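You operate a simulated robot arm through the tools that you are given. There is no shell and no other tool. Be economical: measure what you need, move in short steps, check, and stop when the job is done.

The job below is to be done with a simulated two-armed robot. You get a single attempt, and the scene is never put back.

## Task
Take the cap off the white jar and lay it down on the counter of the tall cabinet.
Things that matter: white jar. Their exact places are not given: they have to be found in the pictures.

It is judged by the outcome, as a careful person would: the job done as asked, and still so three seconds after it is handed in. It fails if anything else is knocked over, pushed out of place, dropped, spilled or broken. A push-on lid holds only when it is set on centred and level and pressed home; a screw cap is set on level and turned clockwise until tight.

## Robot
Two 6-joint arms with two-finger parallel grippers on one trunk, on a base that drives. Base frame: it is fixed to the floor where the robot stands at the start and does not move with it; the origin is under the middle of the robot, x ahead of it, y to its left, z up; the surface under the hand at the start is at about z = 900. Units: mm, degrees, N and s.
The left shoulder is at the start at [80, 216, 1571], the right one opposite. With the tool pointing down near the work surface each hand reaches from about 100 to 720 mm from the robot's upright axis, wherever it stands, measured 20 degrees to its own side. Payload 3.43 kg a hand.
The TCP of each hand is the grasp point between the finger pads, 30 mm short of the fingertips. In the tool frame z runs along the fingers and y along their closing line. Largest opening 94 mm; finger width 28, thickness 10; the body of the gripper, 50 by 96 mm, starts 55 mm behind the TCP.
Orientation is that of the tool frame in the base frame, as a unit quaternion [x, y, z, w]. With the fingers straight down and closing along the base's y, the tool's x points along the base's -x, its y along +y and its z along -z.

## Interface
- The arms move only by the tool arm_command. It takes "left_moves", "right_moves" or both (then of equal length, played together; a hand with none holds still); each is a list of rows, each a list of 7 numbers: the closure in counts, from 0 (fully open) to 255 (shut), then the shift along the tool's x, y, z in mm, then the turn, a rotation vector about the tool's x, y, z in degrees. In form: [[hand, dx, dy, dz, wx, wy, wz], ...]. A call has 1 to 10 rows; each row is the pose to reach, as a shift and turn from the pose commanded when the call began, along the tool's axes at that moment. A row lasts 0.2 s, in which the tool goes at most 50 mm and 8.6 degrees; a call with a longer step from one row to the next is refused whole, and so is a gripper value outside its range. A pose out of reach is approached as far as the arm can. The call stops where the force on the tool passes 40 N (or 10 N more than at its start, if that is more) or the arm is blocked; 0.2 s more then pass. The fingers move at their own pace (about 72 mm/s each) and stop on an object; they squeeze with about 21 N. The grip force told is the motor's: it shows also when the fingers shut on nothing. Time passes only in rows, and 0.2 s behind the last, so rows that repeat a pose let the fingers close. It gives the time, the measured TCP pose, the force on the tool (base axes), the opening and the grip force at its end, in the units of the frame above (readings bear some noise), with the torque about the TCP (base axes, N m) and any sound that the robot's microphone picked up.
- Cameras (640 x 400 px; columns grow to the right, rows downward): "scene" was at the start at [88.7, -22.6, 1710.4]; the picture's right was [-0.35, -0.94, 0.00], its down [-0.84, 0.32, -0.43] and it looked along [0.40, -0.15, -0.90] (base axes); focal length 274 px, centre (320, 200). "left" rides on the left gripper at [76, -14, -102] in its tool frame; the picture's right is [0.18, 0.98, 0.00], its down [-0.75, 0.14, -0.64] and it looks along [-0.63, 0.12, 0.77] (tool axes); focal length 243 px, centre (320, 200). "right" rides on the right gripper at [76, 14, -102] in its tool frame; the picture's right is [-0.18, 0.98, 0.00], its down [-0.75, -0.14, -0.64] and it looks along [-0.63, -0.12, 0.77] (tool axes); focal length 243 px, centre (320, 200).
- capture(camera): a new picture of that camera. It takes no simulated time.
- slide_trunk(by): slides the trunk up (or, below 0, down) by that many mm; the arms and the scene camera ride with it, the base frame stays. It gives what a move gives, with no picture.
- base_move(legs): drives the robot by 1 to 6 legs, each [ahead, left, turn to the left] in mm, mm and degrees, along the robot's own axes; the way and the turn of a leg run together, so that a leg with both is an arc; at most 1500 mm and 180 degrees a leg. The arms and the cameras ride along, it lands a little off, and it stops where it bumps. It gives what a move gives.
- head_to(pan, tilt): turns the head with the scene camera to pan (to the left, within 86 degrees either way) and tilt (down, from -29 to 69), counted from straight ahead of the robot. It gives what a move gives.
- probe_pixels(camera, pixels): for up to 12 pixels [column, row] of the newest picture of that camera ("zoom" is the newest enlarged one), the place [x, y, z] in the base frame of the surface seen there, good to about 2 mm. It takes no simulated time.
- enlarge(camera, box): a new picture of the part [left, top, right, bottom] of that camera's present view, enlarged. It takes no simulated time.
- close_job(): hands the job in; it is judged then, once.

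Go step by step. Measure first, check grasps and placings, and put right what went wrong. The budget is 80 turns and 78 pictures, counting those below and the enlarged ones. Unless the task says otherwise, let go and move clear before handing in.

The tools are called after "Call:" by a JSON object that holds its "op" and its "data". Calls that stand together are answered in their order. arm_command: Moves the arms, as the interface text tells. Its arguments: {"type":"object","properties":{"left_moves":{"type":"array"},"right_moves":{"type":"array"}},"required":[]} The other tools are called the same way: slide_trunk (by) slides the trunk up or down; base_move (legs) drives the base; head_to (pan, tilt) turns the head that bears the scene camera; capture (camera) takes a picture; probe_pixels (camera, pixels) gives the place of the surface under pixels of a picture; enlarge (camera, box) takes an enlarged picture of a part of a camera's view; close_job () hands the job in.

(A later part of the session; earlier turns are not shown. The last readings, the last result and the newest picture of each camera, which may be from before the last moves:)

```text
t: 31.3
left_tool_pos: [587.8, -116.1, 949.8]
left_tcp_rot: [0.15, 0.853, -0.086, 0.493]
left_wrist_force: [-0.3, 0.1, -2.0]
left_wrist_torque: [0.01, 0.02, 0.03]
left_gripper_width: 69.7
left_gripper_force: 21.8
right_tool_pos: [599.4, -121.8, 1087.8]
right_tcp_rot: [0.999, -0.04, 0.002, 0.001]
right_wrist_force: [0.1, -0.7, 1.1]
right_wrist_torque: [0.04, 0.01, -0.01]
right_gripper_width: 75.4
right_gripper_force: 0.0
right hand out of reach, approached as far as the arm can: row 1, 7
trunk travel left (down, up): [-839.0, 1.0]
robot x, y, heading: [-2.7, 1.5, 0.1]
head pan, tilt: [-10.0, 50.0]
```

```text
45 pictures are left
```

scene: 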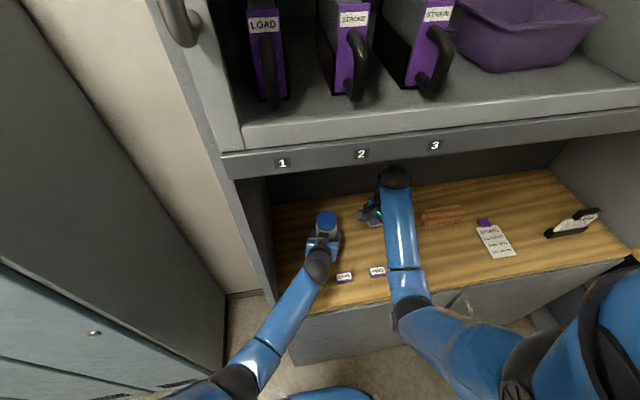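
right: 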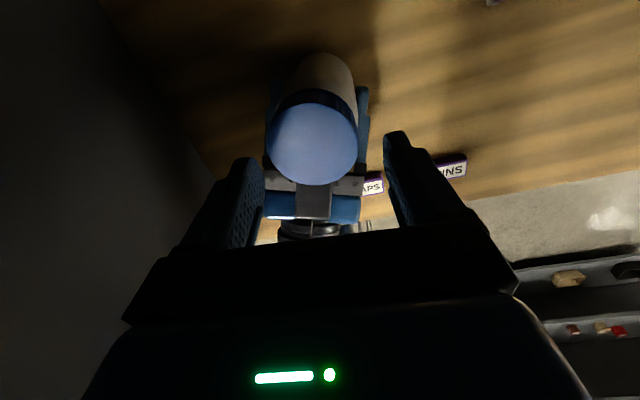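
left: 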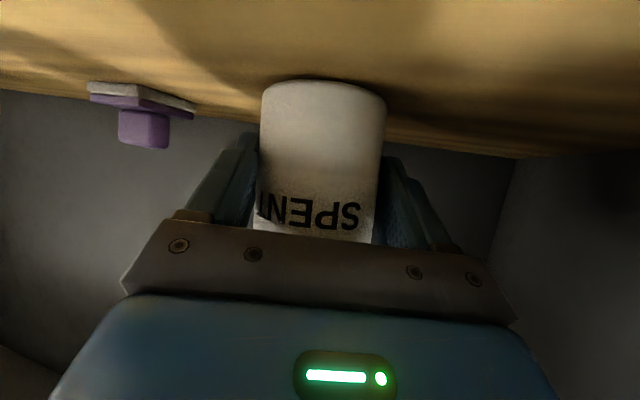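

The cap let go cleanly; the jar is upright in the left hand. Turning the right wrist back 255°.

Call:
{"op": "arm_command", "data": {"right_moves": [[50, 0, 0, 0, 0, 0, 8.5], [50, 0, 0, 0, 0, 0, 17], [50, 0, 0, 0, 0, 0, 25.5], [50, 0, 0, 0, 0, 0, 34], [50, 0, 0, 0, 0, 0, 42.5], [50, 0, 0, 0, 0, 0, 51], [50, 0, 0, 0, 0, 0, 59.5], [50, 0, 0, 0, 0, 0, 68], [50, 0, 0, 0, 0, 0, 76.5], [50, 0, 0, 0, 0, 0, 85]]}}

Call:
{"op": "arm_command", "data": {"right_moves": [[50, 0, 0, 0, 0, 0, 8.5], [50, 0, 0, 0, 0, 0, 17], [50, 0, 0, 0, 0, 0, 25.5], [50, 0, 0, 0, 0, 0, 34], [50, 0, 0, 0, 0, 0, 42.5], [50, 0, 0, 0, 0, 0, 51], [50, 0, 0, 0, 0, 0, 59.5], [50, 0, 0, 0, 0, 0, 68], [50, 0, 0, 0, 0, 0, 76.5], [50, 0, 0, 0, 0, 0, 85]]}}

Call:
{"op": "arm_command", "data": {"right_moves": [[50, 0, 0, 0, 0, 0, 8.5], [50, 0, 0, 0, 0, 0, 17], [50, 0, 0, 0, 0, 0, 25.5], [50, 0, 0, 0, 0, 0, 34], [50, 0, 0, 0, 0, 0, 42.5], [50, 0, 0, 0, 0, 0, 51], [50, 0, 0, 0, 0, 0, 59.5], [50, 0, 0, 0, 0, 0, 68], [50, 0, 0, 0, 0, 0, 76.5], [50, 0, 0, 0, 0, 0, 85]]}}

Call:
{"op": "capture", "data": {"camera": "right"}}

```text
t: 33.5
left_tool_pos: [588.9, -117.6, 951.1]
left_tcp_rot: [0.15, 0.853, -0.087, 0.492]
left_wrist_force: [1.2, -0.4, -2.6]
left_wrist_torque: [0.02, 0.07, 0.02]
left_gripper_width: 69.7
left_gripper_force: 21.1
right_tool_pos: [600.0, -122.4, 1087.7]
right_tcp_rot: [0.71, -0.705, 0.001, 0.0]
right_wrist_force: [0.4, -0.4, -0.4]
right_wrist_torque: [-0.02, 0.0, 0.02]
right_gripper_width: 75.7
right_gripper_force: 0.1
trunk travel left (down, up): [-839.0, 1.0]
robot x, y, heading: [1.2, 0.3, -0.1]
head pan, tilt: [-10.0, 50.0]
```

```text
t: 35.7
left_tool_pos: [587.7, -117.4, 950.5]
left_tcp_rot: [0.151, 0.852, -0.087, 0.493]
left_wrist_force: [-0.5, -0.3, -1.3]
left_wrist_torque: [-0.02, 0.0, -0.01]
left_gripper_width: 69.7
left_gripper_force: 20.8
right_tool_pos: [600.1, -122.8, 1086.8]
right_tcp_rot: [-0.047, 0.999, -0.001, 0.0]
right_wrist_force: [0.3, -0.7, -0.1]
right_wrist_torque: [-0.01, 0.01, 0.01]
right_gripper_width: 75.8
right_gripper_force: 0.0
trunk travel left (down, up): [-839.0, 1.0]
robot x, y, heading: [-2.7, 0.9, -0.3]
head pan, tilt: [-10.0, 50.0]
```

```text
t: 37.9
left_tool_pos: [587.9, -117.1, 950.4]
left_tcp_rot: [0.15, 0.853, -0.087, 0.493]
left_wrist_force: [-0.3, -0.2, -2.0]
left_wrist_torque: [0.02, -0.02, -0.02]
left_gripper_width: 69.6
left_gripper_force: 21.8
right_tool_pos: [598.4, -120.7, 1087.1]
right_tcp_rot: [0.641, 0.768, 0.001, 0.001]
right_wrist_force: [0.6, -0.6, -0.9]
right_wrist_torque: [0.01, -0.02, 0.01]
right_gripper_width: 75.7
right_gripper_force: 0.0
trunk travel left (down, up): [-839.0, 1.0]
robot x, y, heading: [1.5, -2.4, -0.1]
head pan, tilt: [-10.0, 50.0]
```

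```text
44 pictures are left
```

right: 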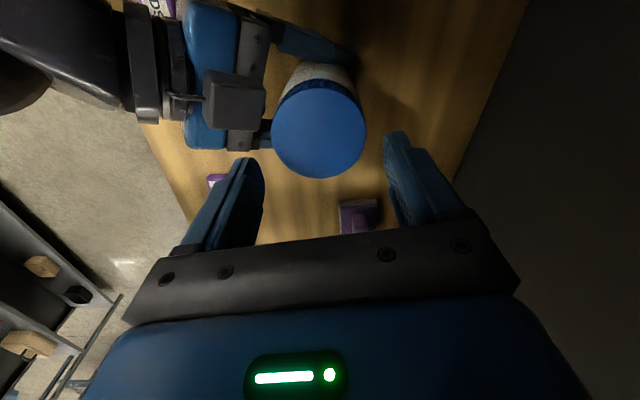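

Call:
{"op": "probe_pixels", "data": {"camera": "right", "pixels": [[319, 130], [276, 132], [362, 132], [322, 173], [290, 160], [350, 160], [290, 100], [350, 100]]}}

```text
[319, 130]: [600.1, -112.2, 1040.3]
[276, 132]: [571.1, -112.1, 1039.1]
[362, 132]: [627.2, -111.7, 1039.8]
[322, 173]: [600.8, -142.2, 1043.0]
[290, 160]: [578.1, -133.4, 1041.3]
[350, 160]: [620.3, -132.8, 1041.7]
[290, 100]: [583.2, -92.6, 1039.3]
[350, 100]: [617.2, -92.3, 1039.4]
```

The cap has risen to z≈1040 and its centre is about (599.5,-117). I re-grip at z≈1046 with 4 mm of correction.

Call:
{"op": "arm_command", "data": {"right_moves": [[50, 4, 0, 10, 0, 0, 0], [50, 4, 0, 28, 0, 0, 0], [50, 4, 0, 41, 0, 0, 0], [50, 4, 0, 41, 0, 0, 0], [255, 4, 0, 41, 0, 0, 0], [255, 4, 0, 41, 0, 0, 0], [255, 4, 0, 41, 0, 0, 0]]}}

Call:
{"op": "arm_command", "data": {"right_moves": [[255, 0, 0, 0, 0, 0, -8], [255, 0, 0, 0, 0, 0, -16], [255, 0, 0, 0, 0, 0, -24], [255, 0, 0, 0, 0, 0, -32], [255, 0, 0, -0.3, 0, 0, -40], [255, 0, 0, -0.5, 0, 0, -48], [255, 0, 0, -0.7, 0, 0, -56], [255, 0, 0, -1, 0, 0, -64]]}}

Call:
{"op": "capture", "data": {"camera": "right"}}

```text
t: 39.0
left_tool_pos: [586.3, -115.1, 948.6]
left_tcp_rot: [0.151, 0.855, -0.085, 0.489]
left_wrist_force: [9.8, 1.4, -2.3]
left_wrist_torque: [-0.03, 0.66, 0.09]
left_gripper_width: 70.1
left_gripper_force: 21.2
right_tool_pos: [599.2, -118.3, 1050.2]
right_tcp_rot: [0.64, 0.769, 0.0, 0.001]
right_wrist_force: [-13.4, -3.8, 8.8]
right_wrist_torque: [-0.18, 0.83, -0.03]
right_gripper_width: 62.1
right_gripper_force: 17.3
trunk travel left (down, up): [-839.0, 1.0]
robot x, y, heading: [5.3, 5.2, 0.2]
head pan, tilt: [-10.0, 50.0]
stopped in row 5 (right hand): the force on the tool passed its limit at 46 N (the readings are from after the stop); the commanded pose is now the measured one
```

```text
t: 40.8
left_tool_pos: [585.3, -116.9, 948.3]
left_tcp_rot: [0.152, 0.854, -0.085, 0.489]
left_wrist_force: [-0.3, 1.2, 5.0]
left_wrist_torque: [-0.01, -0.17, 0.01]
left_gripper_width: 68.5
left_gripper_force: 21.3
right_tool_pos: [601.4, -117.4, 1053.1]
right_tcp_rot: [0.134, 0.991, 0.002, 0.004]
right_wrist_force: [0.9, -0.7, 1.0]
right_wrist_torque: [-0.02, -0.02, 0.01]
right_gripper_width: 61.9
right_gripper_force: 21.1
trunk travel left (down, up): [-839.0, 1.0]
robot x, y, heading: [-3.2, 1.5, 0.1]
head pan, tilt: [-10.0, 50.0]
```

```text
43 pictures are left
```

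right: 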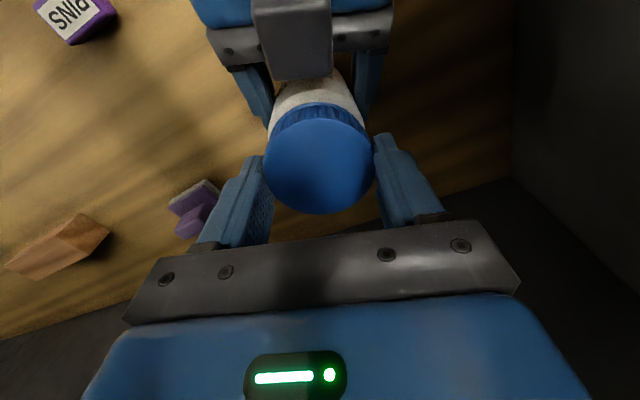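

Forces fell to about zero after this turn and the hand floats at z=1053, so the cap may be free. I lift it slowly.

Call:
{"op": "arm_command", "data": {"right_moves": [[255, 0, 0, -3, 0, 0, 0], [255, 0, 0, -6, 0, 0, 0], [255, 0, 0, -9, 0, 0, 0]]}}

Call:
{"op": "capture", "data": {"camera": "right"}}

Call:
{"op": "capture", "data": {"camera": "left"}}

```text
t: 41.6
left_tool_pos: [585.1, -115.3, 945.8]
left_tcp_rot: [0.151, 0.854, -0.084, 0.49]
left_wrist_force: [-4.1, 1.4, 5.5]
left_wrist_torque: [-0.23, -0.35, 0.0]
left_gripper_width: 68.2
left_gripper_force: 20.7
right_tool_pos: [600.6, -117.6, 1059.9]
right_tcp_rot: [0.135, 0.991, 0.0, 0.004]
right_wrist_force: [3.3, -1.9, -2.5]
right_wrist_torque: [-0.04, -0.04, -0.02]
right_gripper_width: 61.5
right_gripper_force: 21.1
trunk travel left (down, up): [-839.0, 1.0]
robot x, y, heading: [-0.0, -1.2, -0.1]
head pan, tilt: [-10.0, 50.0]
```

```text
42 pictures are left
```

right: 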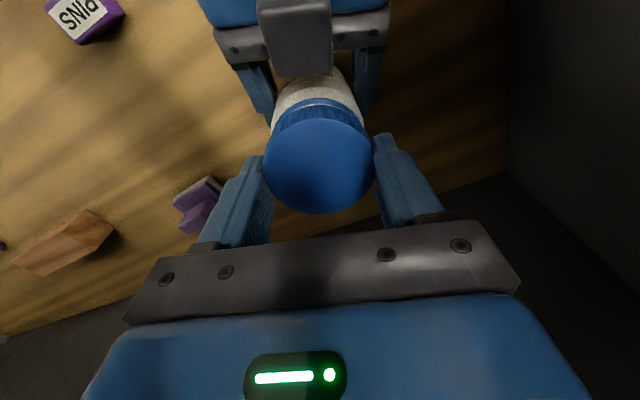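

```text
41 pictures are left
```

left: 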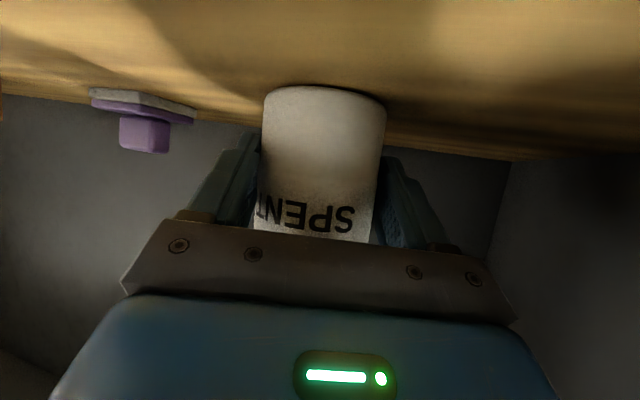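

The cap's skirt is coming away with only ~2.5 N. I keep lifting.

Call:
{"op": "arm_command", "data": {"right_moves": [[255, 0, 0, -5, 0, 0, 0], [255, 0, 0, -10, 0, 0, 0], [255, 0, 0, -15, 0, 0, 0]]}}

Call:
{"op": "enlarge", "data": {"camera": "right", "box": [220, 40, 420, 240]}}

Call:
{"op": "capture", "data": {"camera": "left"}}

Call:
{"op": "enlarge", "data": {"camera": "scene", "box": [270, 180, 390, 280]}}

```text
t: 42.4
left_tool_pos: [584.4, -112.0, 946.2]
left_tcp_rot: [0.149, 0.856, -0.084, 0.487]
left_wrist_force: [2.2, 18.4, -6.4]
left_wrist_torque: [-1.71, 0.64, 0.36]
left_gripper_width: 77.0
left_gripper_force: 20.4
right_tool_pos: [601.9, -118.6, 1075.4]
right_tcp_rot: [0.136, 0.991, 0.0, 0.003]
right_wrist_force: [-3.6, -17.3, 8.0]
right_wrist_torque: [-0.46, 0.02, 0.03]
right_gripper_width: 9.4
right_gripper_force: 20.8
trunk travel left (down, up): [-839.0, 1.0]
robot x, y, heading: [-0.9, -0.7, -0.1]
head pan, tilt: [-10.0, 50.0]
```

```text
2.00 times, centred on (320, 140) of right
```

zoom: 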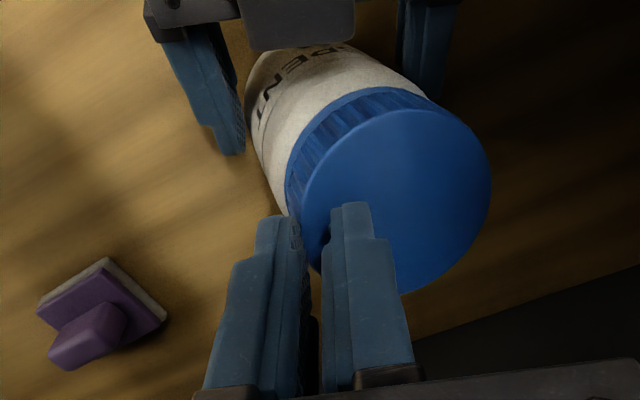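

```text
39 pictures are left
```

left: 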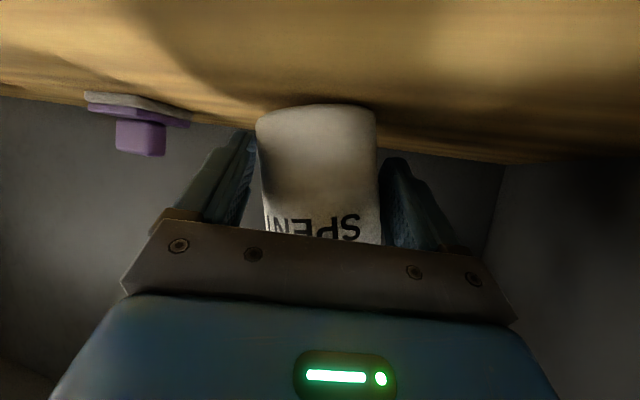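

```text
4.00 times, centred on (330, 230) of scene
```

zoom: 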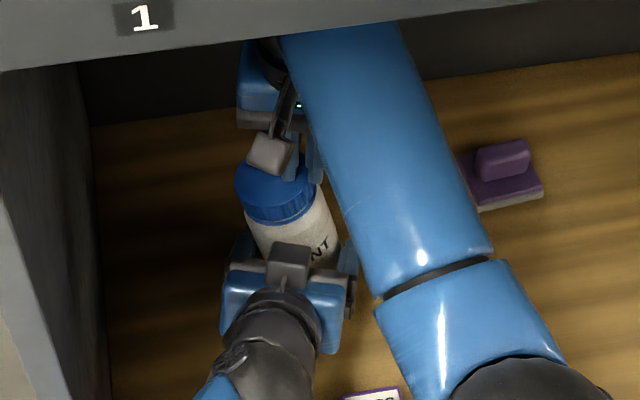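

The cap was not free: the whole jar was drawn up in the left hand's grip, then my fingers slipped off and it now leans in the left hand. I raise the right hand straight off so the left pads can square the jar up.

Call:
{"op": "arm_command", "data": {"right_moves": [[255, 0, 0, -4, 0, 0, 0], [255, 0, 0, -8, 0, 0, 0], [255, 0, 0, -14, 0, 0, 0], [255, 0, 0, -20, 0, 0, 0]]}}

Call:
{"op": "capture", "data": {"camera": "left"}}

Call:
{"op": "capture", "data": {"camera": "right"}}

Call:
{"op": "enlarge", "data": {"camera": "scene", "box": [270, 180, 390, 280]}}

```text
t: 43.4
left_tool_pos: [587.4, -116.9, 947.5]
left_tcp_rot: [0.151, 0.855, -0.084, 0.49]
left_wrist_force: [0.4, -0.2, -0.6]
left_wrist_torque: [0.02, 0.06, 0.02]
left_gripper_width: 66.6
left_gripper_force: 21.4
right_tool_pos: [601.7, -117.0, 1097.0]
right_tcp_rot: [0.134, 0.991, 0.002, 0.003]
right_wrist_force: [0.3, -0.1, 1.1]
right_wrist_torque: [0.01, 0.0, 0.02]
right_gripper_width: 0.2
right_gripper_force: 21.2
trunk travel left (down, up): [-839.0, 1.0]
robot x, y, heading: [-1.2, -1.6, -0.3]
head pan, tilt: [-10.0, 50.0]
```

```text
37 pictures are left
```

left: 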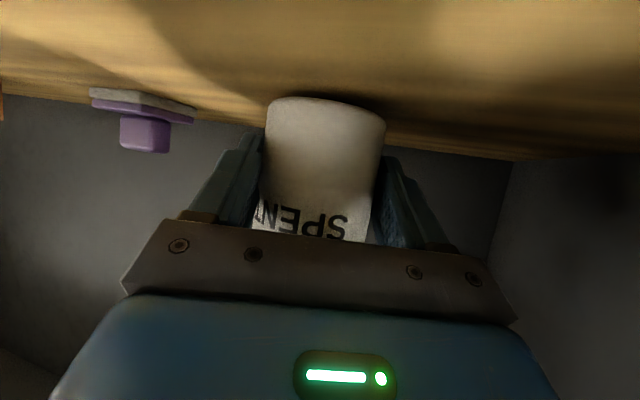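

```text
36 pictures are left
```

right: 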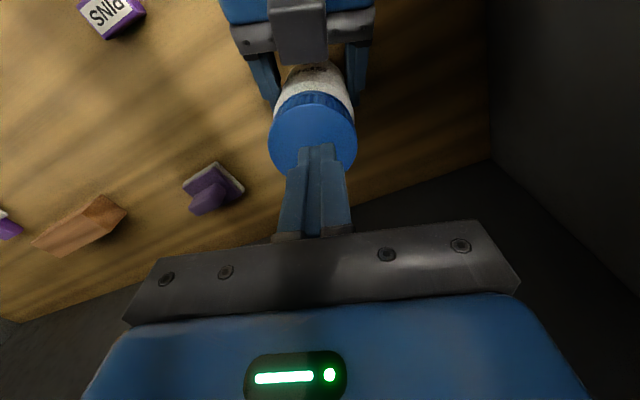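

```text
4.00 times, centred on (330, 230) of scene
```

zoom: 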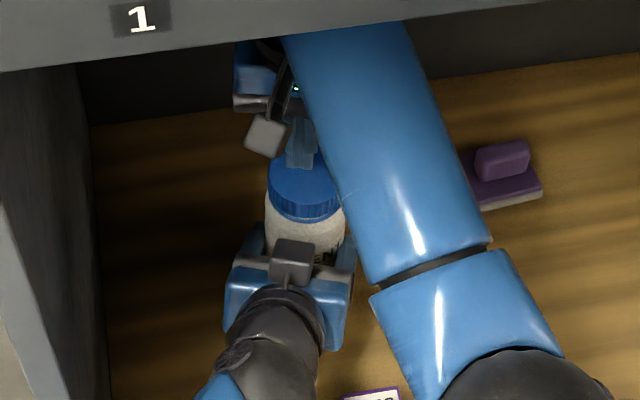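

The left pads have squared the jar sideways again. I measure the cap top and the jar's tilt and height.

Call:
{"op": "probe_pixels", "data": {"camera": "right", "pixels": [[280, 135], [350, 135], [313, 108], [290, 115], [340, 115], [313, 140], [285, 155], [346, 155]]}}

Call:
{"op": "probe_pixels", "data": {"camera": "left", "pixels": [[323, 100], [323, 150], [323, 200], [323, 235], [275, 110], [375, 120], [323, 85], [323, 92]]}}

```text
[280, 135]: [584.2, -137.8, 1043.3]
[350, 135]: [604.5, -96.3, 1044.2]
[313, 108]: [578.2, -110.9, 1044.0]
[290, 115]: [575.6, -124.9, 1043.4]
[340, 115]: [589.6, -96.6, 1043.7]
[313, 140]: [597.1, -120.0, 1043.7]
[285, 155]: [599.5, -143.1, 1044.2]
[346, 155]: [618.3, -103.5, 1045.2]
```

```text
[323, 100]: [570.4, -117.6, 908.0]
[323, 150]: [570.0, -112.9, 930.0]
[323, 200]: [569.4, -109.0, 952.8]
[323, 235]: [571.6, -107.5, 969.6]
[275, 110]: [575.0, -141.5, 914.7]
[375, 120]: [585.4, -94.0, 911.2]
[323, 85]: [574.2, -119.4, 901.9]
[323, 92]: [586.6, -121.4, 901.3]
```

The cap is level at z=1044 but the jar's foot hangs at about 906, so the jar is some 5 mm up. I lower the left hand until the jar stands on the counter.

Call:
{"op": "arm_command", "data": {"left_moves": [[255, 1.7, 0, 1, 0, 0, 0], [255, 3.5, 0, 2, 0, 0, 0], [255, 5.2, 0, 3, 0, 0, 0], [255, 5.2, 0, 3, 0, 0, 0]]}}

Call:
{"op": "capture", "data": {"camera": "left"}}

Call:
{"op": "capture", "data": {"camera": "right"}}

```text
t: 44.4
left_tool_pos: [586.8, -114.8, 941.8]
left_tcp_rot: [0.151, 0.854, -0.085, 0.49]
left_wrist_force: [0.4, 0.4, 4.3]
left_wrist_torque: [-0.12, -0.02, 0.04]
left_gripper_width: 66.7
left_gripper_force: 21.0
right_tool_pos: [599.6, -116.9, 1096.0]
right_tcp_rot: [0.135, 0.991, 0.0, 0.003]
right_wrist_force: [-0.5, 0.0, -0.2]
right_wrist_torque: [-0.01, 0.01, -0.02]
right_gripper_width: 0.0
right_gripper_force: 20.9
trunk travel left (down, up): [-839.0, 1.0]
robot x, y, heading: [1.8, -4.6, -0.2]
head pan, tilt: [-10.0, 50.0]
```

```text
34 pictures are left
```

left: 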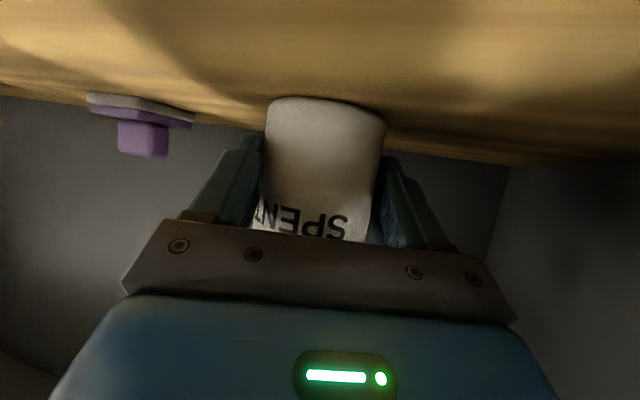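

```text
33 pictures are left
```

right: 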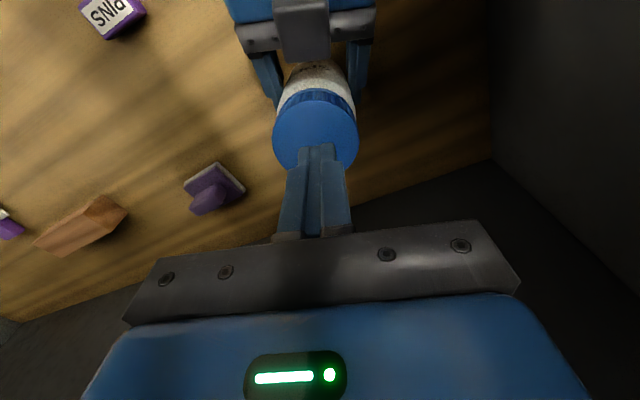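

The jar now stands on the counter (4 N up on the left hand). I re-measure the cap.

Call:
{"op": "probe_pixels", "data": {"camera": "right", "pixels": [[279, 130], [352, 130], [315, 105], [290, 112], [340, 112], [283, 150], [348, 150], [353, 118], [315, 98], [315, 85]]}}

Call:
{"op": "probe_pixels", "data": {"camera": "left", "pixels": [[323, 101], [323, 97], [323, 92], [323, 150], [323, 230]]}}

```text
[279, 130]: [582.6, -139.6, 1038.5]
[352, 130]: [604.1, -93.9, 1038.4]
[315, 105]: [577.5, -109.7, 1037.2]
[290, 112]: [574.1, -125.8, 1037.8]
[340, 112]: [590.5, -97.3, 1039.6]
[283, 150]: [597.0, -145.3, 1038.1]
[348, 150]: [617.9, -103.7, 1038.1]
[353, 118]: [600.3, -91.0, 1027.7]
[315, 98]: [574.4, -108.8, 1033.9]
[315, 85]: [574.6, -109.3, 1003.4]
```

```text
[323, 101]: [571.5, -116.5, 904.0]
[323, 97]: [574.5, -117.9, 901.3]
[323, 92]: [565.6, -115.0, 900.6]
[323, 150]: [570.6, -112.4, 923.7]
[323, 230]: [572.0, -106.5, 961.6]
```

Cap top is at 1038.3, so it has risen about 2 mm so far: more turns are needed. I turn the right wrist further back (to about -160°) for a long stroke.

Call:
{"op": "arm_command", "data": {"right_moves": [[50, 0, 0, 0, 0, 0, 8.5], [50, 0, 0, 0, 0, 0, 17], [50, 0, 0, 0, 0, 0, 25.5], [50, 0, 0, 0, 0, 0, 34], [50, 0, 0, 0, 0, 0, 42.5], [50, 0, 0, 0, 0, 0, 51], [50, 0, 0, 0, 0, 0, 59.5], [50, 0, 0, 0, 0, 0, 68], [50, 0, 0, 0, 0, 0, 76.5], [50, 0, 0, 0, 0, 0, 85]]}}

Call:
{"op": "arm_command", "data": {"right_moves": [[50, 0, 0, 0, 0, 0, 8.5], [50, 0, 0, 0, 0, 0, 17], [50, 0, 0, 0, 0, 0, 25.5], [50, 0, 0, 0, 0, 0, 34], [50, 0, 0, 0, 0, 0, 42.5], [50, 0, 0, 0, 0, 0, 51], [50, 0, 0, 0, 0, 0, 58]]}}

Call:
{"op": "capture", "data": {"camera": "right"}}

```text
t: 46.6
left_tool_pos: [585.4, -115.1, 943.7]
left_tcp_rot: [0.151, 0.855, -0.084, 0.49]
left_wrist_force: [4.7, -0.5, 11.7]
left_wrist_torque: [-0.19, -0.15, 0.07]
left_gripper_width: 66.8
left_gripper_force: 21.3
right_tool_pos: [599.8, -116.5, 1095.5]
right_tcp_rot: [0.769, 0.639, 0.003, 0.002]
right_wrist_force: [-0.5, -1.0, 0.0]
right_wrist_torque: [-0.01, 0.01, 0.0]
right_gripper_width: 75.6
right_gripper_force: 0.1
trunk travel left (down, up): [-839.0, 1.0]
robot x, y, heading: [2.9, -1.7, 0.0]
head pan, tilt: [-10.0, 50.0]
```

```text
t: 48.2
left_tool_pos: [585.3, -115.0, 942.7]
left_tcp_rot: [0.151, 0.854, -0.086, 0.49]
left_wrist_force: [5.1, -2.0, 13.2]
left_wrist_torque: [-0.15, -0.13, 0.04]
left_gripper_width: 66.7
left_gripper_force: 20.9
right_tool_pos: [600.0, -117.0, 1095.8]
right_tcp_rot: [0.982, 0.187, 0.002, 0.0]
right_wrist_force: [0.8, 0.4, -0.1]
right_wrist_torque: [0.0, 0.01, -0.01]
right_gripper_width: 75.5
right_gripper_force: 0.1
trunk travel left (down, up): [-839.0, 1.0]
robot x, y, heading: [0.9, 0.1, 0.4]
head pan, tilt: [-10.0, 50.0]
```

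```text
32 pictures are left
```

right: 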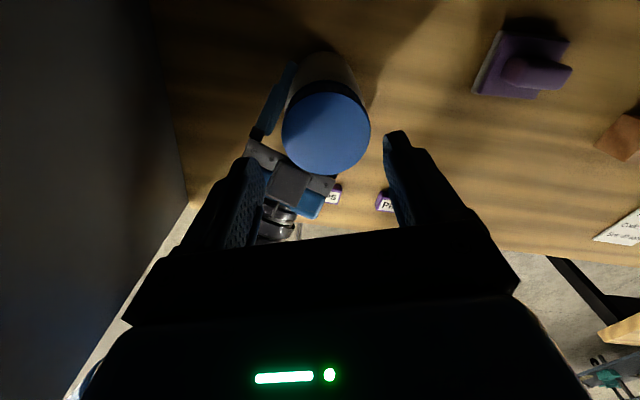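

Yaw is now -158°. I measure the cap centre from this view.

Call:
{"op": "probe_pixels", "data": {"camera": "right", "pixels": [[287, 130], [365, 130], [327, 170], [299, 158], [355, 158], [300, 103], [352, 103], [326, 96]]}}

```text
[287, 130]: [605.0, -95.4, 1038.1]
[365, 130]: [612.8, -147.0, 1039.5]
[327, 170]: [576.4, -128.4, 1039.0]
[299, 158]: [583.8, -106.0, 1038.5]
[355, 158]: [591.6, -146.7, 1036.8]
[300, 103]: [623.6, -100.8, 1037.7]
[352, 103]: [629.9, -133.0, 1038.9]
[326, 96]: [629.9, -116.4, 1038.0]
```

Centre about (602.5,-121). I shift, go down to z≈1043 and grip.

Call:
{"op": "arm_command", "data": {"right_moves": [[50, 0.9, 4.6, 10, 0, 0, 0], [50, 0.9, 4.6, 32, 0, 0, 0], [50, 0.9, 4.6, 52.5, 0, 0, 0], [50, 0.9, 4.6, 52.5, 0, 0, 0], [160, 0.9, 4.6, 52.5, 0, 0, 0], [255, 0.9, 4.6, 52.5, 0, 0, 0], [255, 0.9, 4.6, 52.5, 0, 0, 0]]}}

Call:
{"op": "capture", "data": {"camera": "right"}}

```text
t: 49.8
left_tool_pos: [585.1, -115.0, 943.0]
left_tcp_rot: [0.151, 0.854, -0.085, 0.49]
left_wrist_force: [4.5, -3.0, 10.2]
left_wrist_torque: [0.05, 0.04, 0.02]
left_gripper_width: 66.5
left_gripper_force: 21.4
right_tool_pos: [603.6, -120.7, 1044.4]
right_tcp_rot: [0.982, 0.187, 0.003, 0.0]
right_wrist_force: [-1.6, 3.1, -0.9]
right_wrist_torque: [0.08, 0.03, -0.02]
right_gripper_width: 61.6
right_gripper_force: 20.9
trunk travel left (down, up): [-839.0, 1.0]
robot x, y, heading: [-0.6, 1.3, -0.0]
head pan, tilt: [-10.0, 50.0]
```

```text
31 pictures are left
```

right: 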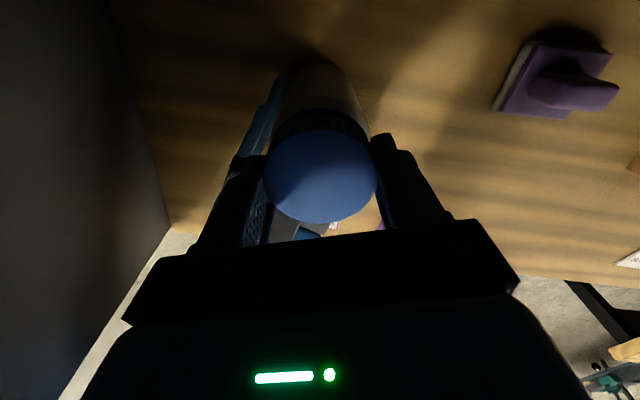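

Well centred grip with low forces. I turn counter-clockwise through the long stroke, rising slightly as it goes.

Call:
{"op": "arm_command", "data": {"right_moves": [[255, 0, 0, 0, 0, 0, -8.5], [255, 0, 0, 0, 0, 0, -17], [255, 0, 0, 0, 0, 0, -25.5], [255, 0, 0, 0, 0, 0, -34], [255, 0, 0, -0.3, 0, 0, -42.5], [255, 0, 0, -0.3, 0, 0, -51], [255, 0, 0, -0.5, 0, 0, -59.5], [255, 0, 0, -0.5, 0, 0, -68], [255, 0, 0, -0.5, 0, 0, -76.5], [255, 0, 0, -0.6, 0, 0, -85]]}}

Call:
{"op": "arm_command", "data": {"right_moves": [[255, 0, 0, 0, 0, 0, -8.5], [255, 0, 0, 0, 0, 0, -17], [255, 0, 0, 0, 0, 0, -25.5], [255, 0, 0, 0, 0, 0, -34], [255, 0, 0, -0.3, 0, 0, -42.5], [255, 0, 0, -0.3, 0, 0, -51], [255, 0, 0, -0.5, 0, 0, -59.5], [255, 0, 0, -0.5, 0, 0, -68], [255, 0, 0, -0.5, 0, 0, -76.5], [255, 0, 0, -0.6, 0, 0, -85]]}}

Call:
{"op": "capture", "data": {"camera": "left"}}

```text
t: 52.0
left_tool_pos: [586.1, -113.8, 942.3]
left_tcp_rot: [0.151, 0.855, -0.084, 0.49]
left_wrist_force: [-8.0, 4.8, 1.0]
left_wrist_torque: [-0.06, -0.4, 0.68]
left_gripper_width: 65.5
left_gripper_force: 20.8
right_tool_pos: [603.5, -121.5, 1044.4]
right_tcp_rot: [0.598, 0.801, 0.002, 0.003]
right_wrist_force: [7.0, -3.1, 3.9]
right_wrist_torque: [-0.09, -0.18, -0.7]
right_gripper_width: 62.3
right_gripper_force: 21.1
trunk travel left (down, up): [-839.0, 1.0]
robot x, y, heading: [0.2, 0.8, 0.1]
head pan, tilt: [-10.0, 50.0]
```

```text
t: 54.2
left_tool_pos: [585.5, -114.1, 941.6]
left_tcp_rot: [0.151, 0.854, -0.085, 0.49]
left_wrist_force: [-0.3, 4.9, -0.6]
left_wrist_torque: [-0.15, 0.03, 0.5]
left_gripper_width: 66.2
left_gripper_force: 21.3
right_tool_pos: [604.0, -121.2, 1043.6]
right_tcp_rot: [-0.102, 0.995, 0.0, 0.003]
right_wrist_force: [-0.6, -4.1, 1.1]
right_wrist_torque: [-0.17, -0.01, -0.4]
right_gripper_width: 61.4
right_gripper_force: 21.0
trunk travel left (down, up): [-839.0, 1.0]
robot x, y, heading: [-0.5, 0.9, -0.1]
head pan, tilt: [-10.0, 50.0]
```

```text
30 pictures are left
```

left: 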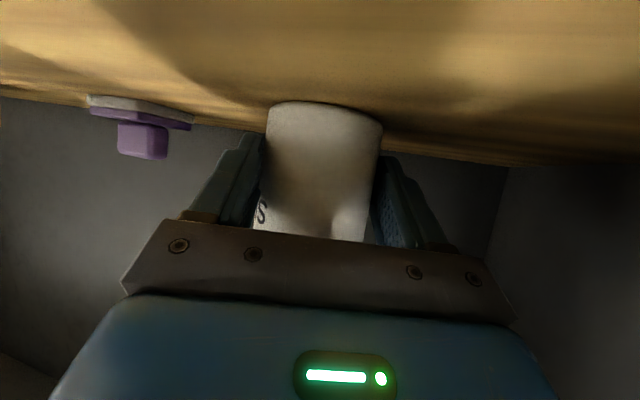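

The label turned with the cap this stroke (left pads slipping, 0.4–0.7 N·m), so more turning this way does little. Earlier readings hint the cap rose freely at ~2.5 N, so I test a careful 4 mm lift with this better grip.

Call:
{"op": "arm_command", "data": {"right_moves": [[255, 0, 0, -2, 0, 0, 0], [255, 0, 0, -4, 0, 0, 0]]}}

Call:
{"op": "capture", "data": {"camera": "left"}}

Call:
{"op": "enlarge", "data": {"camera": "right", "box": [220, 40, 420, 240]}}

```text
t: 54.8
left_tool_pos: [585.3, -114.6, 943.5]
left_tcp_rot: [0.152, 0.854, -0.086, 0.49]
left_wrist_force: [-6.8, 9.5, 11.4]
left_wrist_torque: [-0.7, -0.37, 0.13]
left_gripper_width: 66.2
left_gripper_force: 20.6
right_tool_pos: [603.3, -122.3, 1046.3]
right_tcp_rot: [-0.1, 0.995, 0.0, 0.002]
right_wrist_force: [7.1, -9.1, -13.7]
right_wrist_torque: [-0.38, -0.55, 0.01]
right_gripper_width: 61.6
right_gripper_force: 20.6
trunk travel left (down, up): [-839.0, 1.0]
robot x, y, heading: [0.4, 1.2, -0.1]
head pan, tilt: [-10.0, 50.0]
```

```text
29 pictures are left
```

left: 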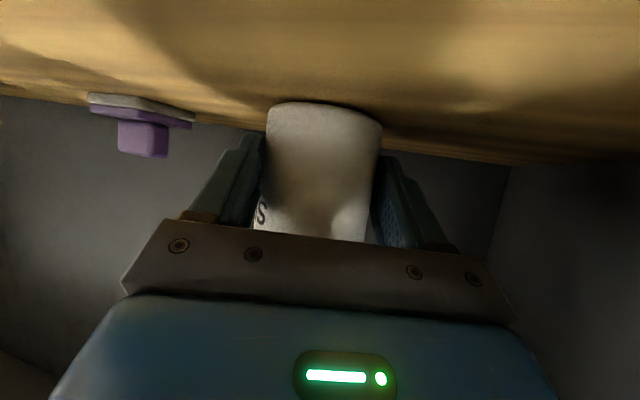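

```text
2.00 times, centred on (320, 140) of right
```

zoom: 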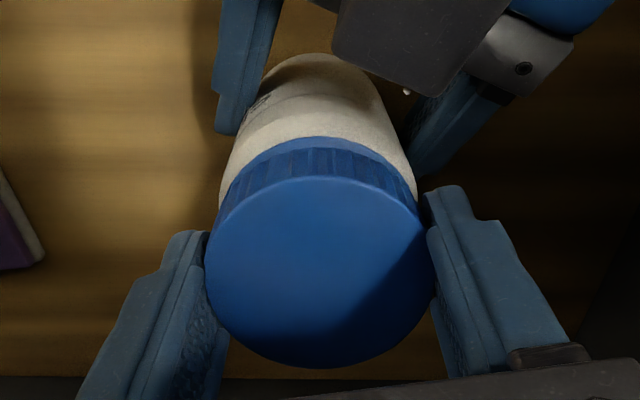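

There is still a firm hold (14 N at 4 mm), and a smooth blue ring now shows beneath the ribs, so the cap has risen a little but needs more turning. I set the jar down, release both hands, and will regrip with the left properly aligned.

Call:
{"op": "arm_command", "data": {"right_moves": [[255, 0, 0, 2, 0, 0, 0], [255, 0, 0, 4, 0, 0, 0], [50, 0, 0, 4, 0, 0, 0], [50, 0, 0, 4, 0, 0, 0], [50, 0, 0, -16, 0, 0, 0], [50, 0, 0, -36, 0, 0, 0], [50, 0, 0, -44, 0, 0, 0], [50, 0, 0, -44, 0, 0, 0]]}}

Call:
{"op": "arm_command", "data": {"left_moves": [[200, 0, 0, 0, 0, 0, 0], [0, 0, 0, 0, 0, 0, 0], [0, 0, 0, 0, 0, 0, 0], [0, 0, 0, 0, 0, 0, 0]]}}

Call:
{"op": "capture", "data": {"camera": "left"}}

Call:
{"op": "capture", "data": {"camera": "right"}}

```text
t: 56.6
left_tool_pos: [586.2, -115.4, 941.3]
left_tcp_rot: [0.15, 0.855, -0.084, 0.489]
left_wrist_force: [0.1, 0.2, -1.8]
left_wrist_torque: [-0.01, 0.04, -0.05]
left_gripper_width: 66.3
left_gripper_force: 21.2
right_tool_pos: [602.4, -120.1, 1091.2]
right_tcp_rot: [-0.1, 0.995, 0.0, 0.002]
right_wrist_force: [-0.7, -0.1, 0.5]
right_wrist_torque: [0.02, 0.02, -0.01]
right_gripper_width: 75.6
right_gripper_force: 0.1
trunk travel left (down, up): [-839.0, 1.0]
robot x, y, heading: [-2.3, 0.5, 0.0]
head pan, tilt: [-10.0, 50.0]
```

```text
t: 57.6
left_tool_pos: [587.6, -115.8, 941.3]
left_tcp_rot: [0.15, 0.854, -0.085, 0.49]
left_wrist_force: [-0.1, -0.3, -0.1]
left_wrist_torque: [0.0, -0.03, -0.03]
left_gripper_width: 94.1
left_gripper_force: 0.1
right_tool_pos: [602.1, -121.0, 1092.8]
right_tcp_rot: [-0.1, 0.995, 0.0, 0.003]
right_wrist_force: [-0.2, -0.2, -0.1]
right_wrist_torque: [0.0, -0.03, -0.01]
right_gripper_width: 75.6
right_gripper_force: 0.1
trunk travel left (down, up): [-839.0, 1.0]
robot x, y, heading: [2.4, 4.1, -0.0]
head pan, tilt: [-10.0, 50.0]
```

```text
27 pictures are left
```

left: 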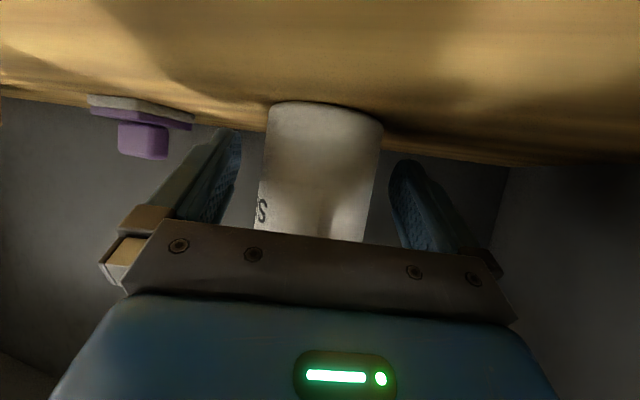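

```text
26 pictures are left
```

right: 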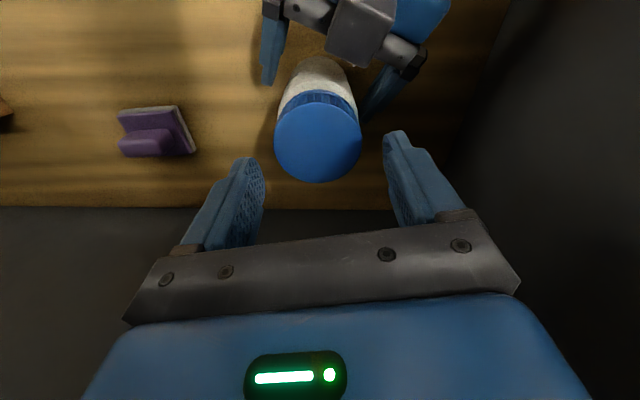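

Both hands are clear of the jar and it stands on the counter. I measure cap height, centre and the body.

Call:
{"op": "probe_pixels", "data": {"camera": "right", "pixels": [[279, 137], [358, 137], [318, 108], [318, 178], [290, 165], [348, 165], [318, 97], [318, 92], [318, 84]]}}

Call:
{"op": "probe_pixels", "data": {"camera": "left", "pixels": [[320, 104], [320, 150], [320, 200], [320, 235], [275, 150], [372, 150]]}}

```text
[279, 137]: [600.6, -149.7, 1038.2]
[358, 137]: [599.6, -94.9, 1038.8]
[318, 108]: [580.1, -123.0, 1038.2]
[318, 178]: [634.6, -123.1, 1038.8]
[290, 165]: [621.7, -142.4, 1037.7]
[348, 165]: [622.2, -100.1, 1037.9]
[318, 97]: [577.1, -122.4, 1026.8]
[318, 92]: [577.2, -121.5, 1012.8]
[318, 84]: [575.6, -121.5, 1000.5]
```

```text
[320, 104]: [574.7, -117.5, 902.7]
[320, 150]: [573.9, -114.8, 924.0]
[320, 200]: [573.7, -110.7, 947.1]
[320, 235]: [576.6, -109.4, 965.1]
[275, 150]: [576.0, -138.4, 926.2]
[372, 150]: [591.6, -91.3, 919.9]
```

Jar upright, centre (605,-122), cap top 1038.2. I move the left hand 8 mm deeper and 4 mm up, grip again, while the right wrist turns back for a long stroke.

Call:
{"op": "arm_command", "data": {"left_moves": [[0, -3.5, 0, 2.5, 0, 0, 0], [0, -7.5, 0, 4.9, 0, 0, 0], [0, -7.5, 0, 4.9, 0, 0, 0], [120, -7.5, 0, 4.9, 0, 0, 0], [255, -7.5, 0, 4.9, 0, 0, 0], [255, -7.5, 0, 4.9, 0, 0, 0], [255, -7.5, 0, 4.9, 0, 0, 0], [255, -7.5, 0, 4.9, 0, 0, 0], [255, -7.5, 0, 4.9, 0, 0, 0], [255, -7.5, 0, 4.9, 0, 0, 0]], "right_moves": [[50, 0, 0, 0, 0, 0, 8.5], [50, 0, 0, 0, 0, 0, 17], [50, 0, 0, 0, 0, 0, 25.5], [50, 0, 0, 0, 0, 0, 34], [50, 0, 0, 0, 0, 0, 42.5], [50, 0, 0, 0, 0, 0, 51], [50, 0, 0, 0, 0, 0, 59.5], [50, 0, 0, 0, 0, 0, 68], [50, 0, 0, 0, 0, 0, 76.5], [50, 0, 0, 0, 0, 0, 85]]}}

Call:
{"op": "arm_command", "data": {"right_moves": [[50, 0, 0, 0, 0, 0, 8.5], [50, 0, 0, 0, 0, 0, 17], [50, 0, 0, 0, 0, 0, 25.5], [50, 0, 0, 0, 0, 0, 34], [50, 0, 0, 0, 0, 0, 42.5], [50, 0, 0, 0, 0, 0, 51], [50, 0, 0, 0, 0, 0, 59.5], [50, 0, 0, 0, 0, 0, 68], [50, 0, 0, 0, 0, 0, 76.5], [50, 0, 0, 0, 0, 0, 85]]}}

Call:
{"op": "capture", "data": {"camera": "right"}}

Call:
{"op": "capture", "data": {"camera": "left"}}

```text
t: 59.8
left_tool_pos: [594.0, -118.7, 946.4]
left_tcp_rot: [0.151, 0.855, -0.085, 0.489]
left_wrist_force: [-0.6, 0.2, 0.7]
left_wrist_torque: [-0.01, -0.04, 0.05]
left_gripper_width: 67.9
left_gripper_force: 21.2
right_tool_pos: [604.6, -120.5, 1091.9]
right_tcp_rot: [0.599, 0.801, 0.002, 0.003]
right_wrist_force: [0.8, -0.3, 0.2]
right_wrist_torque: [-0.03, -0.02, -0.06]
right_gripper_width: 75.6
right_gripper_force: 0.0
trunk travel left (down, up): [-839.0, 1.0]
robot x, y, heading: [-2.5, 0.4, -0.0]
head pan, tilt: [-10.0, 50.0]
```

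```text
t: 62.0
left_tool_pos: [593.5, -117.1, 945.6]
left_tcp_rot: [0.151, 0.854, -0.086, 0.49]
left_wrist_force: [-0.3, -0.2, 2.2]
left_wrist_torque: [-0.03, 0.0, 0.03]
left_gripper_width: 68.0
left_gripper_force: 20.8
right_tool_pos: [602.6, -120.5, 1092.1]
right_tcp_rot: [0.983, 0.186, 0.003, 0.0]
right_wrist_force: [0.0, -0.1, 1.7]
right_wrist_torque: [-0.02, -0.04, -0.03]
right_gripper_width: 75.7
right_gripper_force: 0.0
trunk travel left (down, up): [-839.0, 1.0]
robot x, y, heading: [0.2, -0.0, -0.2]
head pan, tilt: [-10.0, 50.0]
```

```text
25 pictures are left
```

right: 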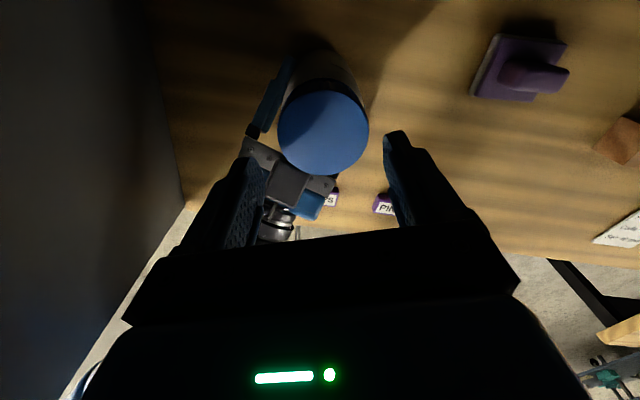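

```text
24 pictures are left
```

left: 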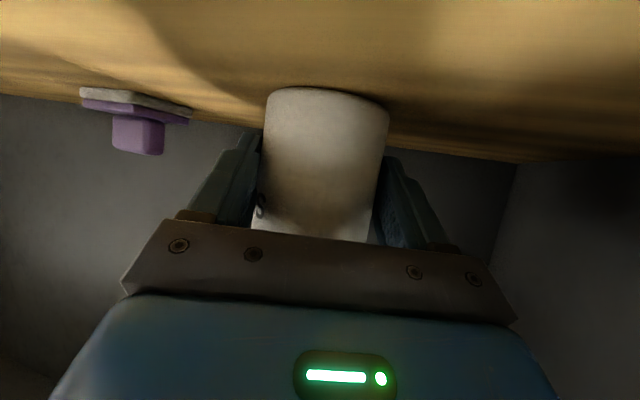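

The jar is re-gripped. I lower the right hand onto the cap with a small correction and close.

Call:
{"op": "arm_command", "data": {"right_moves": [[50, 1.6, 2.8, 10, 0, 0, 0], [50, 1.6, 2.8, 30, 0, 0, 0], [50, 1.6, 2.8, 48.5, 0, 0, 0], [50, 1.6, 2.8, 48.5, 0, 0, 0], [160, 1.6, 2.8, 48.5, 0, 0, 0], [255, 1.6, 2.8, 48.5, 0, 0, 0], [255, 1.6, 2.8, 48.5, 0, 0, 0]]}}

Call:
{"op": "arm_command", "data": {"right_moves": [[255, 0, 0, 0, 0, 0, -8], [255, 0, 0, 0, 0, 0, -16], [255, 0, 0, 0, 0, 0, -24], [255, 0, 0, 0, 0, 0, -32]]}}

Call:
{"op": "capture", "data": {"camera": "left"}}

```text
t: 63.6
left_tool_pos: [593.8, -119.5, 945.8]
left_tcp_rot: [0.152, 0.854, -0.086, 0.489]
left_wrist_force: [-2.9, -4.4, 1.4]
left_wrist_torque: [0.13, -0.09, -0.04]
left_gripper_width: 67.9
left_gripper_force: 21.0
right_tool_pos: [607.5, -124.4, 1043.3]
right_tcp_rot: [0.982, 0.187, 0.003, 0.0]
right_wrist_force: [1.3, 4.2, -0.1]
right_wrist_torque: [0.19, 0.02, -0.07]
right_gripper_width: 62.1
right_gripper_force: 20.8
trunk travel left (down, up): [-839.0, 1.0]
robot x, y, heading: [2.2, -1.6, -0.2]
head pan, tilt: [-10.0, 50.0]
```

```text
t: 64.6
left_tool_pos: [592.6, -114.2, 943.8]
left_tcp_rot: [0.149, 0.856, -0.082, 0.489]
left_wrist_force: [-5.6, 23.3, 1.4]
left_wrist_torque: [-0.79, -0.23, 1.1]
left_gripper_width: 67.5
left_gripper_force: 21.2
right_tool_pos: [607.0, -124.6, 1046.4]
right_tcp_rot: [0.893, 0.45, 0.003, 0.003]
right_wrist_force: [7.1, -20.3, 6.0]
right_wrist_torque: [-0.89, -0.43, -0.85]
right_gripper_width: 62.2
right_gripper_force: 21.3
trunk travel left (down, up): [-839.0, 1.0]
robot x, y, heading: [-0.9, -0.2, 0.1]
head pan, tilt: [-10.0, 50.0]
```

```text
23 pictures are left
```

left: 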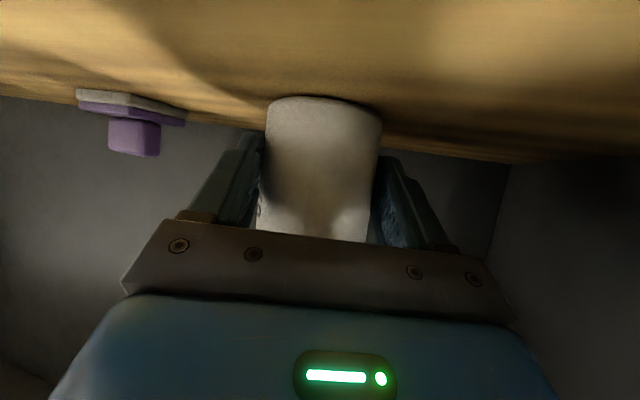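

Large side force and tilt couple (20 N, 0.9 N·m) suggest the hands are misaligned and binding the cap, which at t=41.6 had in fact risen 7 mm at 2.5 N. I slacken the left fingers slightly (still a cage round the jar) so the jar aligns itself, then lift a little.

Call:
{"op": "arm_command", "data": {"left_moves": [[150, 0, 0, 0, 0, 0, 0], [52, 0, 0, 0, 0, 0, 0], [52, 0, 0, 0, 0, 0, 0], [52, 0, 0, 0, 0, 0, 0]], "right_moves": [[255, 0, 0, 0, 0, 0, 0], [255, 0, 0, 0, 0, 0, 0], [255, 0, 0, 0, 0, 0, 0], [255, 0, 0, 0, 0, 0, 0]]}}

Call:
{"op": "arm_command", "data": {"right_moves": [[255, 0, 0, -3, 0, 0, 0], [255, 0, 0, -6, 0, 0, 0], [255, 0, 0, -9, 0, 0, 0]]}}

Call:
{"op": "capture", "data": {"camera": "left"}}

```text
t: 65.6
left_tool_pos: [593.8, -118.4, 945.9]
left_tcp_rot: [0.151, 0.855, -0.085, 0.489]
left_wrist_force: [-5.0, 3.6, -5.5]
left_wrist_torque: [-0.04, -0.34, 0.17]
left_gripper_width: 78.1
left_gripper_force: 3.5
right_tool_pos: [607.2, -121.8, 1045.4]
right_tcp_rot: [0.893, 0.451, 0.004, 0.002]
right_wrist_force: [6.3, -2.0, 13.3]
right_wrist_torque: [0.19, -0.33, -0.16]
right_gripper_width: 62.0
right_gripper_force: 21.2
trunk travel left (down, up): [-839.0, 1.0]
robot x, y, heading: [0.0, -2.3, -0.1]
head pan, tilt: [-10.0, 50.0]
```

```text
t: 66.2
left_tool_pos: [594.8, -120.8, 948.4]
left_tcp_rot: [0.153, 0.852, -0.087, 0.492]
left_wrist_force: [-4.7, 2.3, 3.4]
left_wrist_torque: [0.02, -0.36, 0.08]
left_gripper_width: 76.3
left_gripper_force: 1.7
right_tool_pos: [607.2, -124.9, 1048.9]
right_tcp_rot: [0.894, 0.448, 0.004, 0.003]
right_wrist_force: [4.9, -2.5, -3.8]
right_wrist_torque: [-0.28, -0.21, -0.08]
right_gripper_width: 62.1
right_gripper_force: 21.0
trunk travel left (down, up): [-839.0, 1.0]
robot x, y, heading: [-0.2, -2.2, -0.1]
head pan, tilt: [-10.0, 50.0]
stopped in row 3 (right hand): the force on the tool passed its limit at 43 N (the readings are from after the stop); the commanded pose is now the measured one
```

```text
22 pictures are left
```

left: 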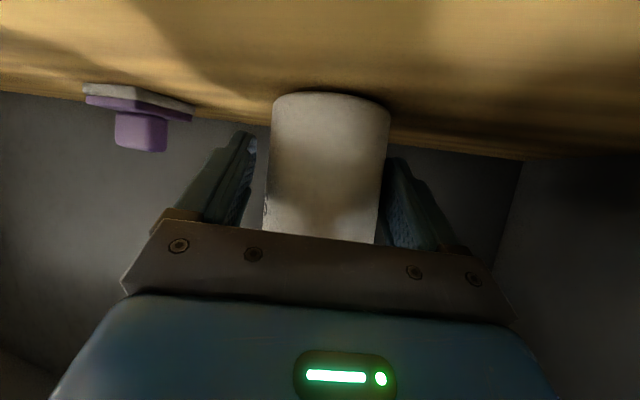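

A 43 N block on lifting with the left fingers loose means the two hands are touching each other somewhere. I look closely.

Call:
{"op": "capture", "data": {"camera": "right"}}

Call:
{"op": "enlarge", "data": {"camera": "scene", "box": [280, 190, 370, 260]}}

```text
21 pictures are left
```

right: 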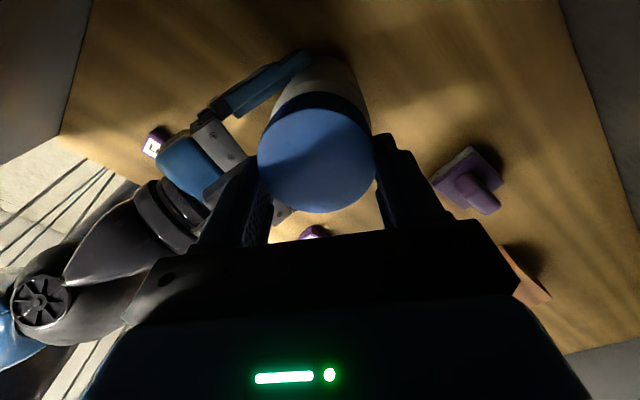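

```text
5.71 times, centred on (325, 225) of scene
```

zoom: 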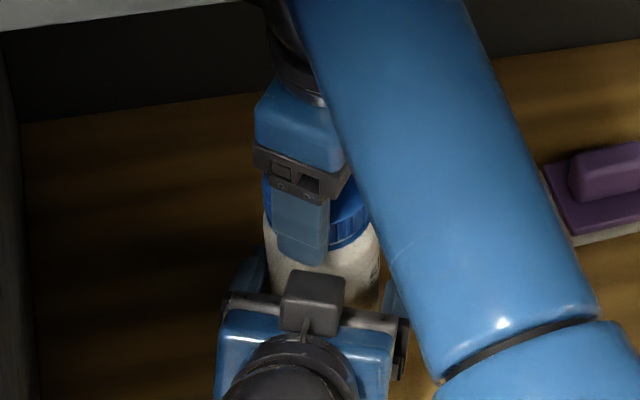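

The right finger is jammed against the left hand's camera box, which explains the false resistance in the last two strokes. I open the left hand and back it off 20 mm while the right keeps hold of the cap.

Call:
{"op": "arm_command", "data": {"left_moves": [[0, 0, 0, 0, 0, 0, 0], [0, 3.5, 0, -6, 0, 0, 0], [0, 7, 0, -12, 0, 0, 0], [0, 10, 0, -17.3, 0, 0, 0]], "right_moves": [[255, 0, 0, 0, 0, 0, 0], [255, 0, 0, 0, 0, 0, 0], [255, 0, 0, 0, 0, 0, 0], [255, 0, 0, 0, 0, 0, 0]]}}

Call:
{"op": "capture", "data": {"camera": "left"}}

```text
t: 67.2
left_tool_pos: [575.7, -112.5, 948.4]
left_tcp_rot: [0.152, 0.852, -0.086, 0.493]
left_wrist_force: [-0.4, 0.5, -0.2]
left_wrist_torque: [-0.04, 0.01, -0.02]
left_gripper_width: 94.1
left_gripper_force: 0.2
right_tool_pos: [607.7, -124.0, 1047.4]
right_tcp_rot: [0.893, 0.45, 0.004, 0.004]
right_wrist_force: [-0.1, 0.4, -1.7]
right_wrist_torque: [0.02, 0.01, 0.03]
right_gripper_width: 62.1
right_gripper_force: 21.1
trunk travel left (down, up): [-839.0, 1.0]
robot x, y, heading: [-2.9, 2.7, 0.3]
head pan, tilt: [-10.0, 50.0]
```

```text
19 pictures are left
```

left: 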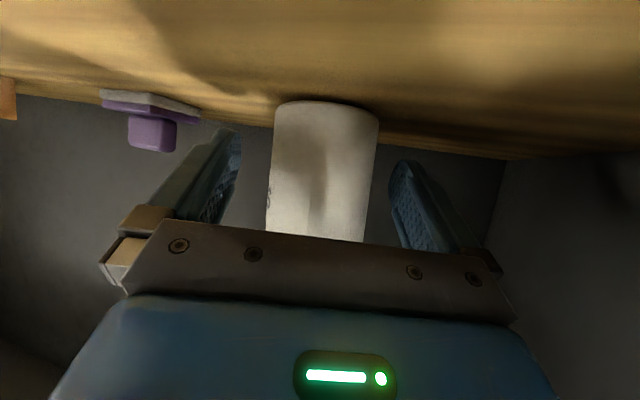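

Forces vanish; the right hand bears -1.7 N. I lift 6 mm to see whether the jar hangs on the cap or stays behind.

Call:
{"op": "arm_command", "data": {"right_moves": [[255, 0, 0, -3, 0, 0, 0], [255, 0, 0, -6, 0, 0, 0]]}}

Call:
{"op": "capture", "data": {"camera": "left"}}

Call:
{"op": "probe_pixels", "data": {"camera": "left", "pixels": [[320, 108], [320, 112], [320, 104], [320, 98]]}}

```text
t: 67.8
left_tool_pos: [576.9, -112.6, 949.0]
left_tcp_rot: [0.153, 0.852, -0.087, 0.492]
left_wrist_force: [0.8, -0.3, -0.1]
left_wrist_torque: [-0.02, -0.01, 0.0]
left_gripper_width: 93.9
left_gripper_force: 0.1
right_tool_pos: [607.3, -124.5, 1054.9]
right_tcp_rot: [0.894, 0.449, 0.003, 0.003]
right_wrist_force: [-0.4, 0.0, -1.1]
right_wrist_torque: [0.02, 0.04, -0.01]
right_gripper_width: 62.2
right_gripper_force: 20.9
trunk travel left (down, up): [-839.0, 1.0]
robot x, y, heading: [-2.2, 0.8, 0.1]
head pan, tilt: [-10.0, 50.0]
```

```text
18 pictures are left
```

left: 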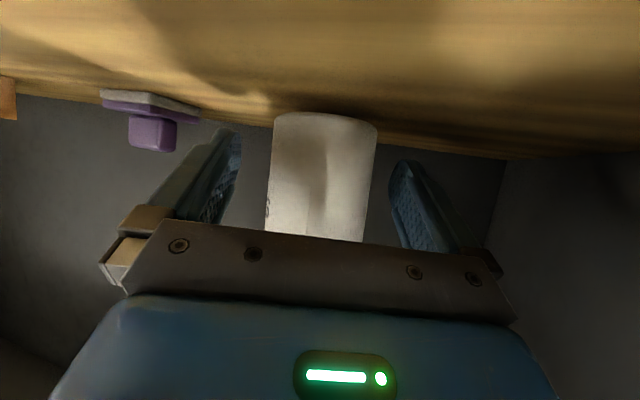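

```text
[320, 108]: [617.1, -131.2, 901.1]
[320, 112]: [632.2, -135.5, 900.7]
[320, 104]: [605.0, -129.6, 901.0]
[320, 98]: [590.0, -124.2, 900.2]
```

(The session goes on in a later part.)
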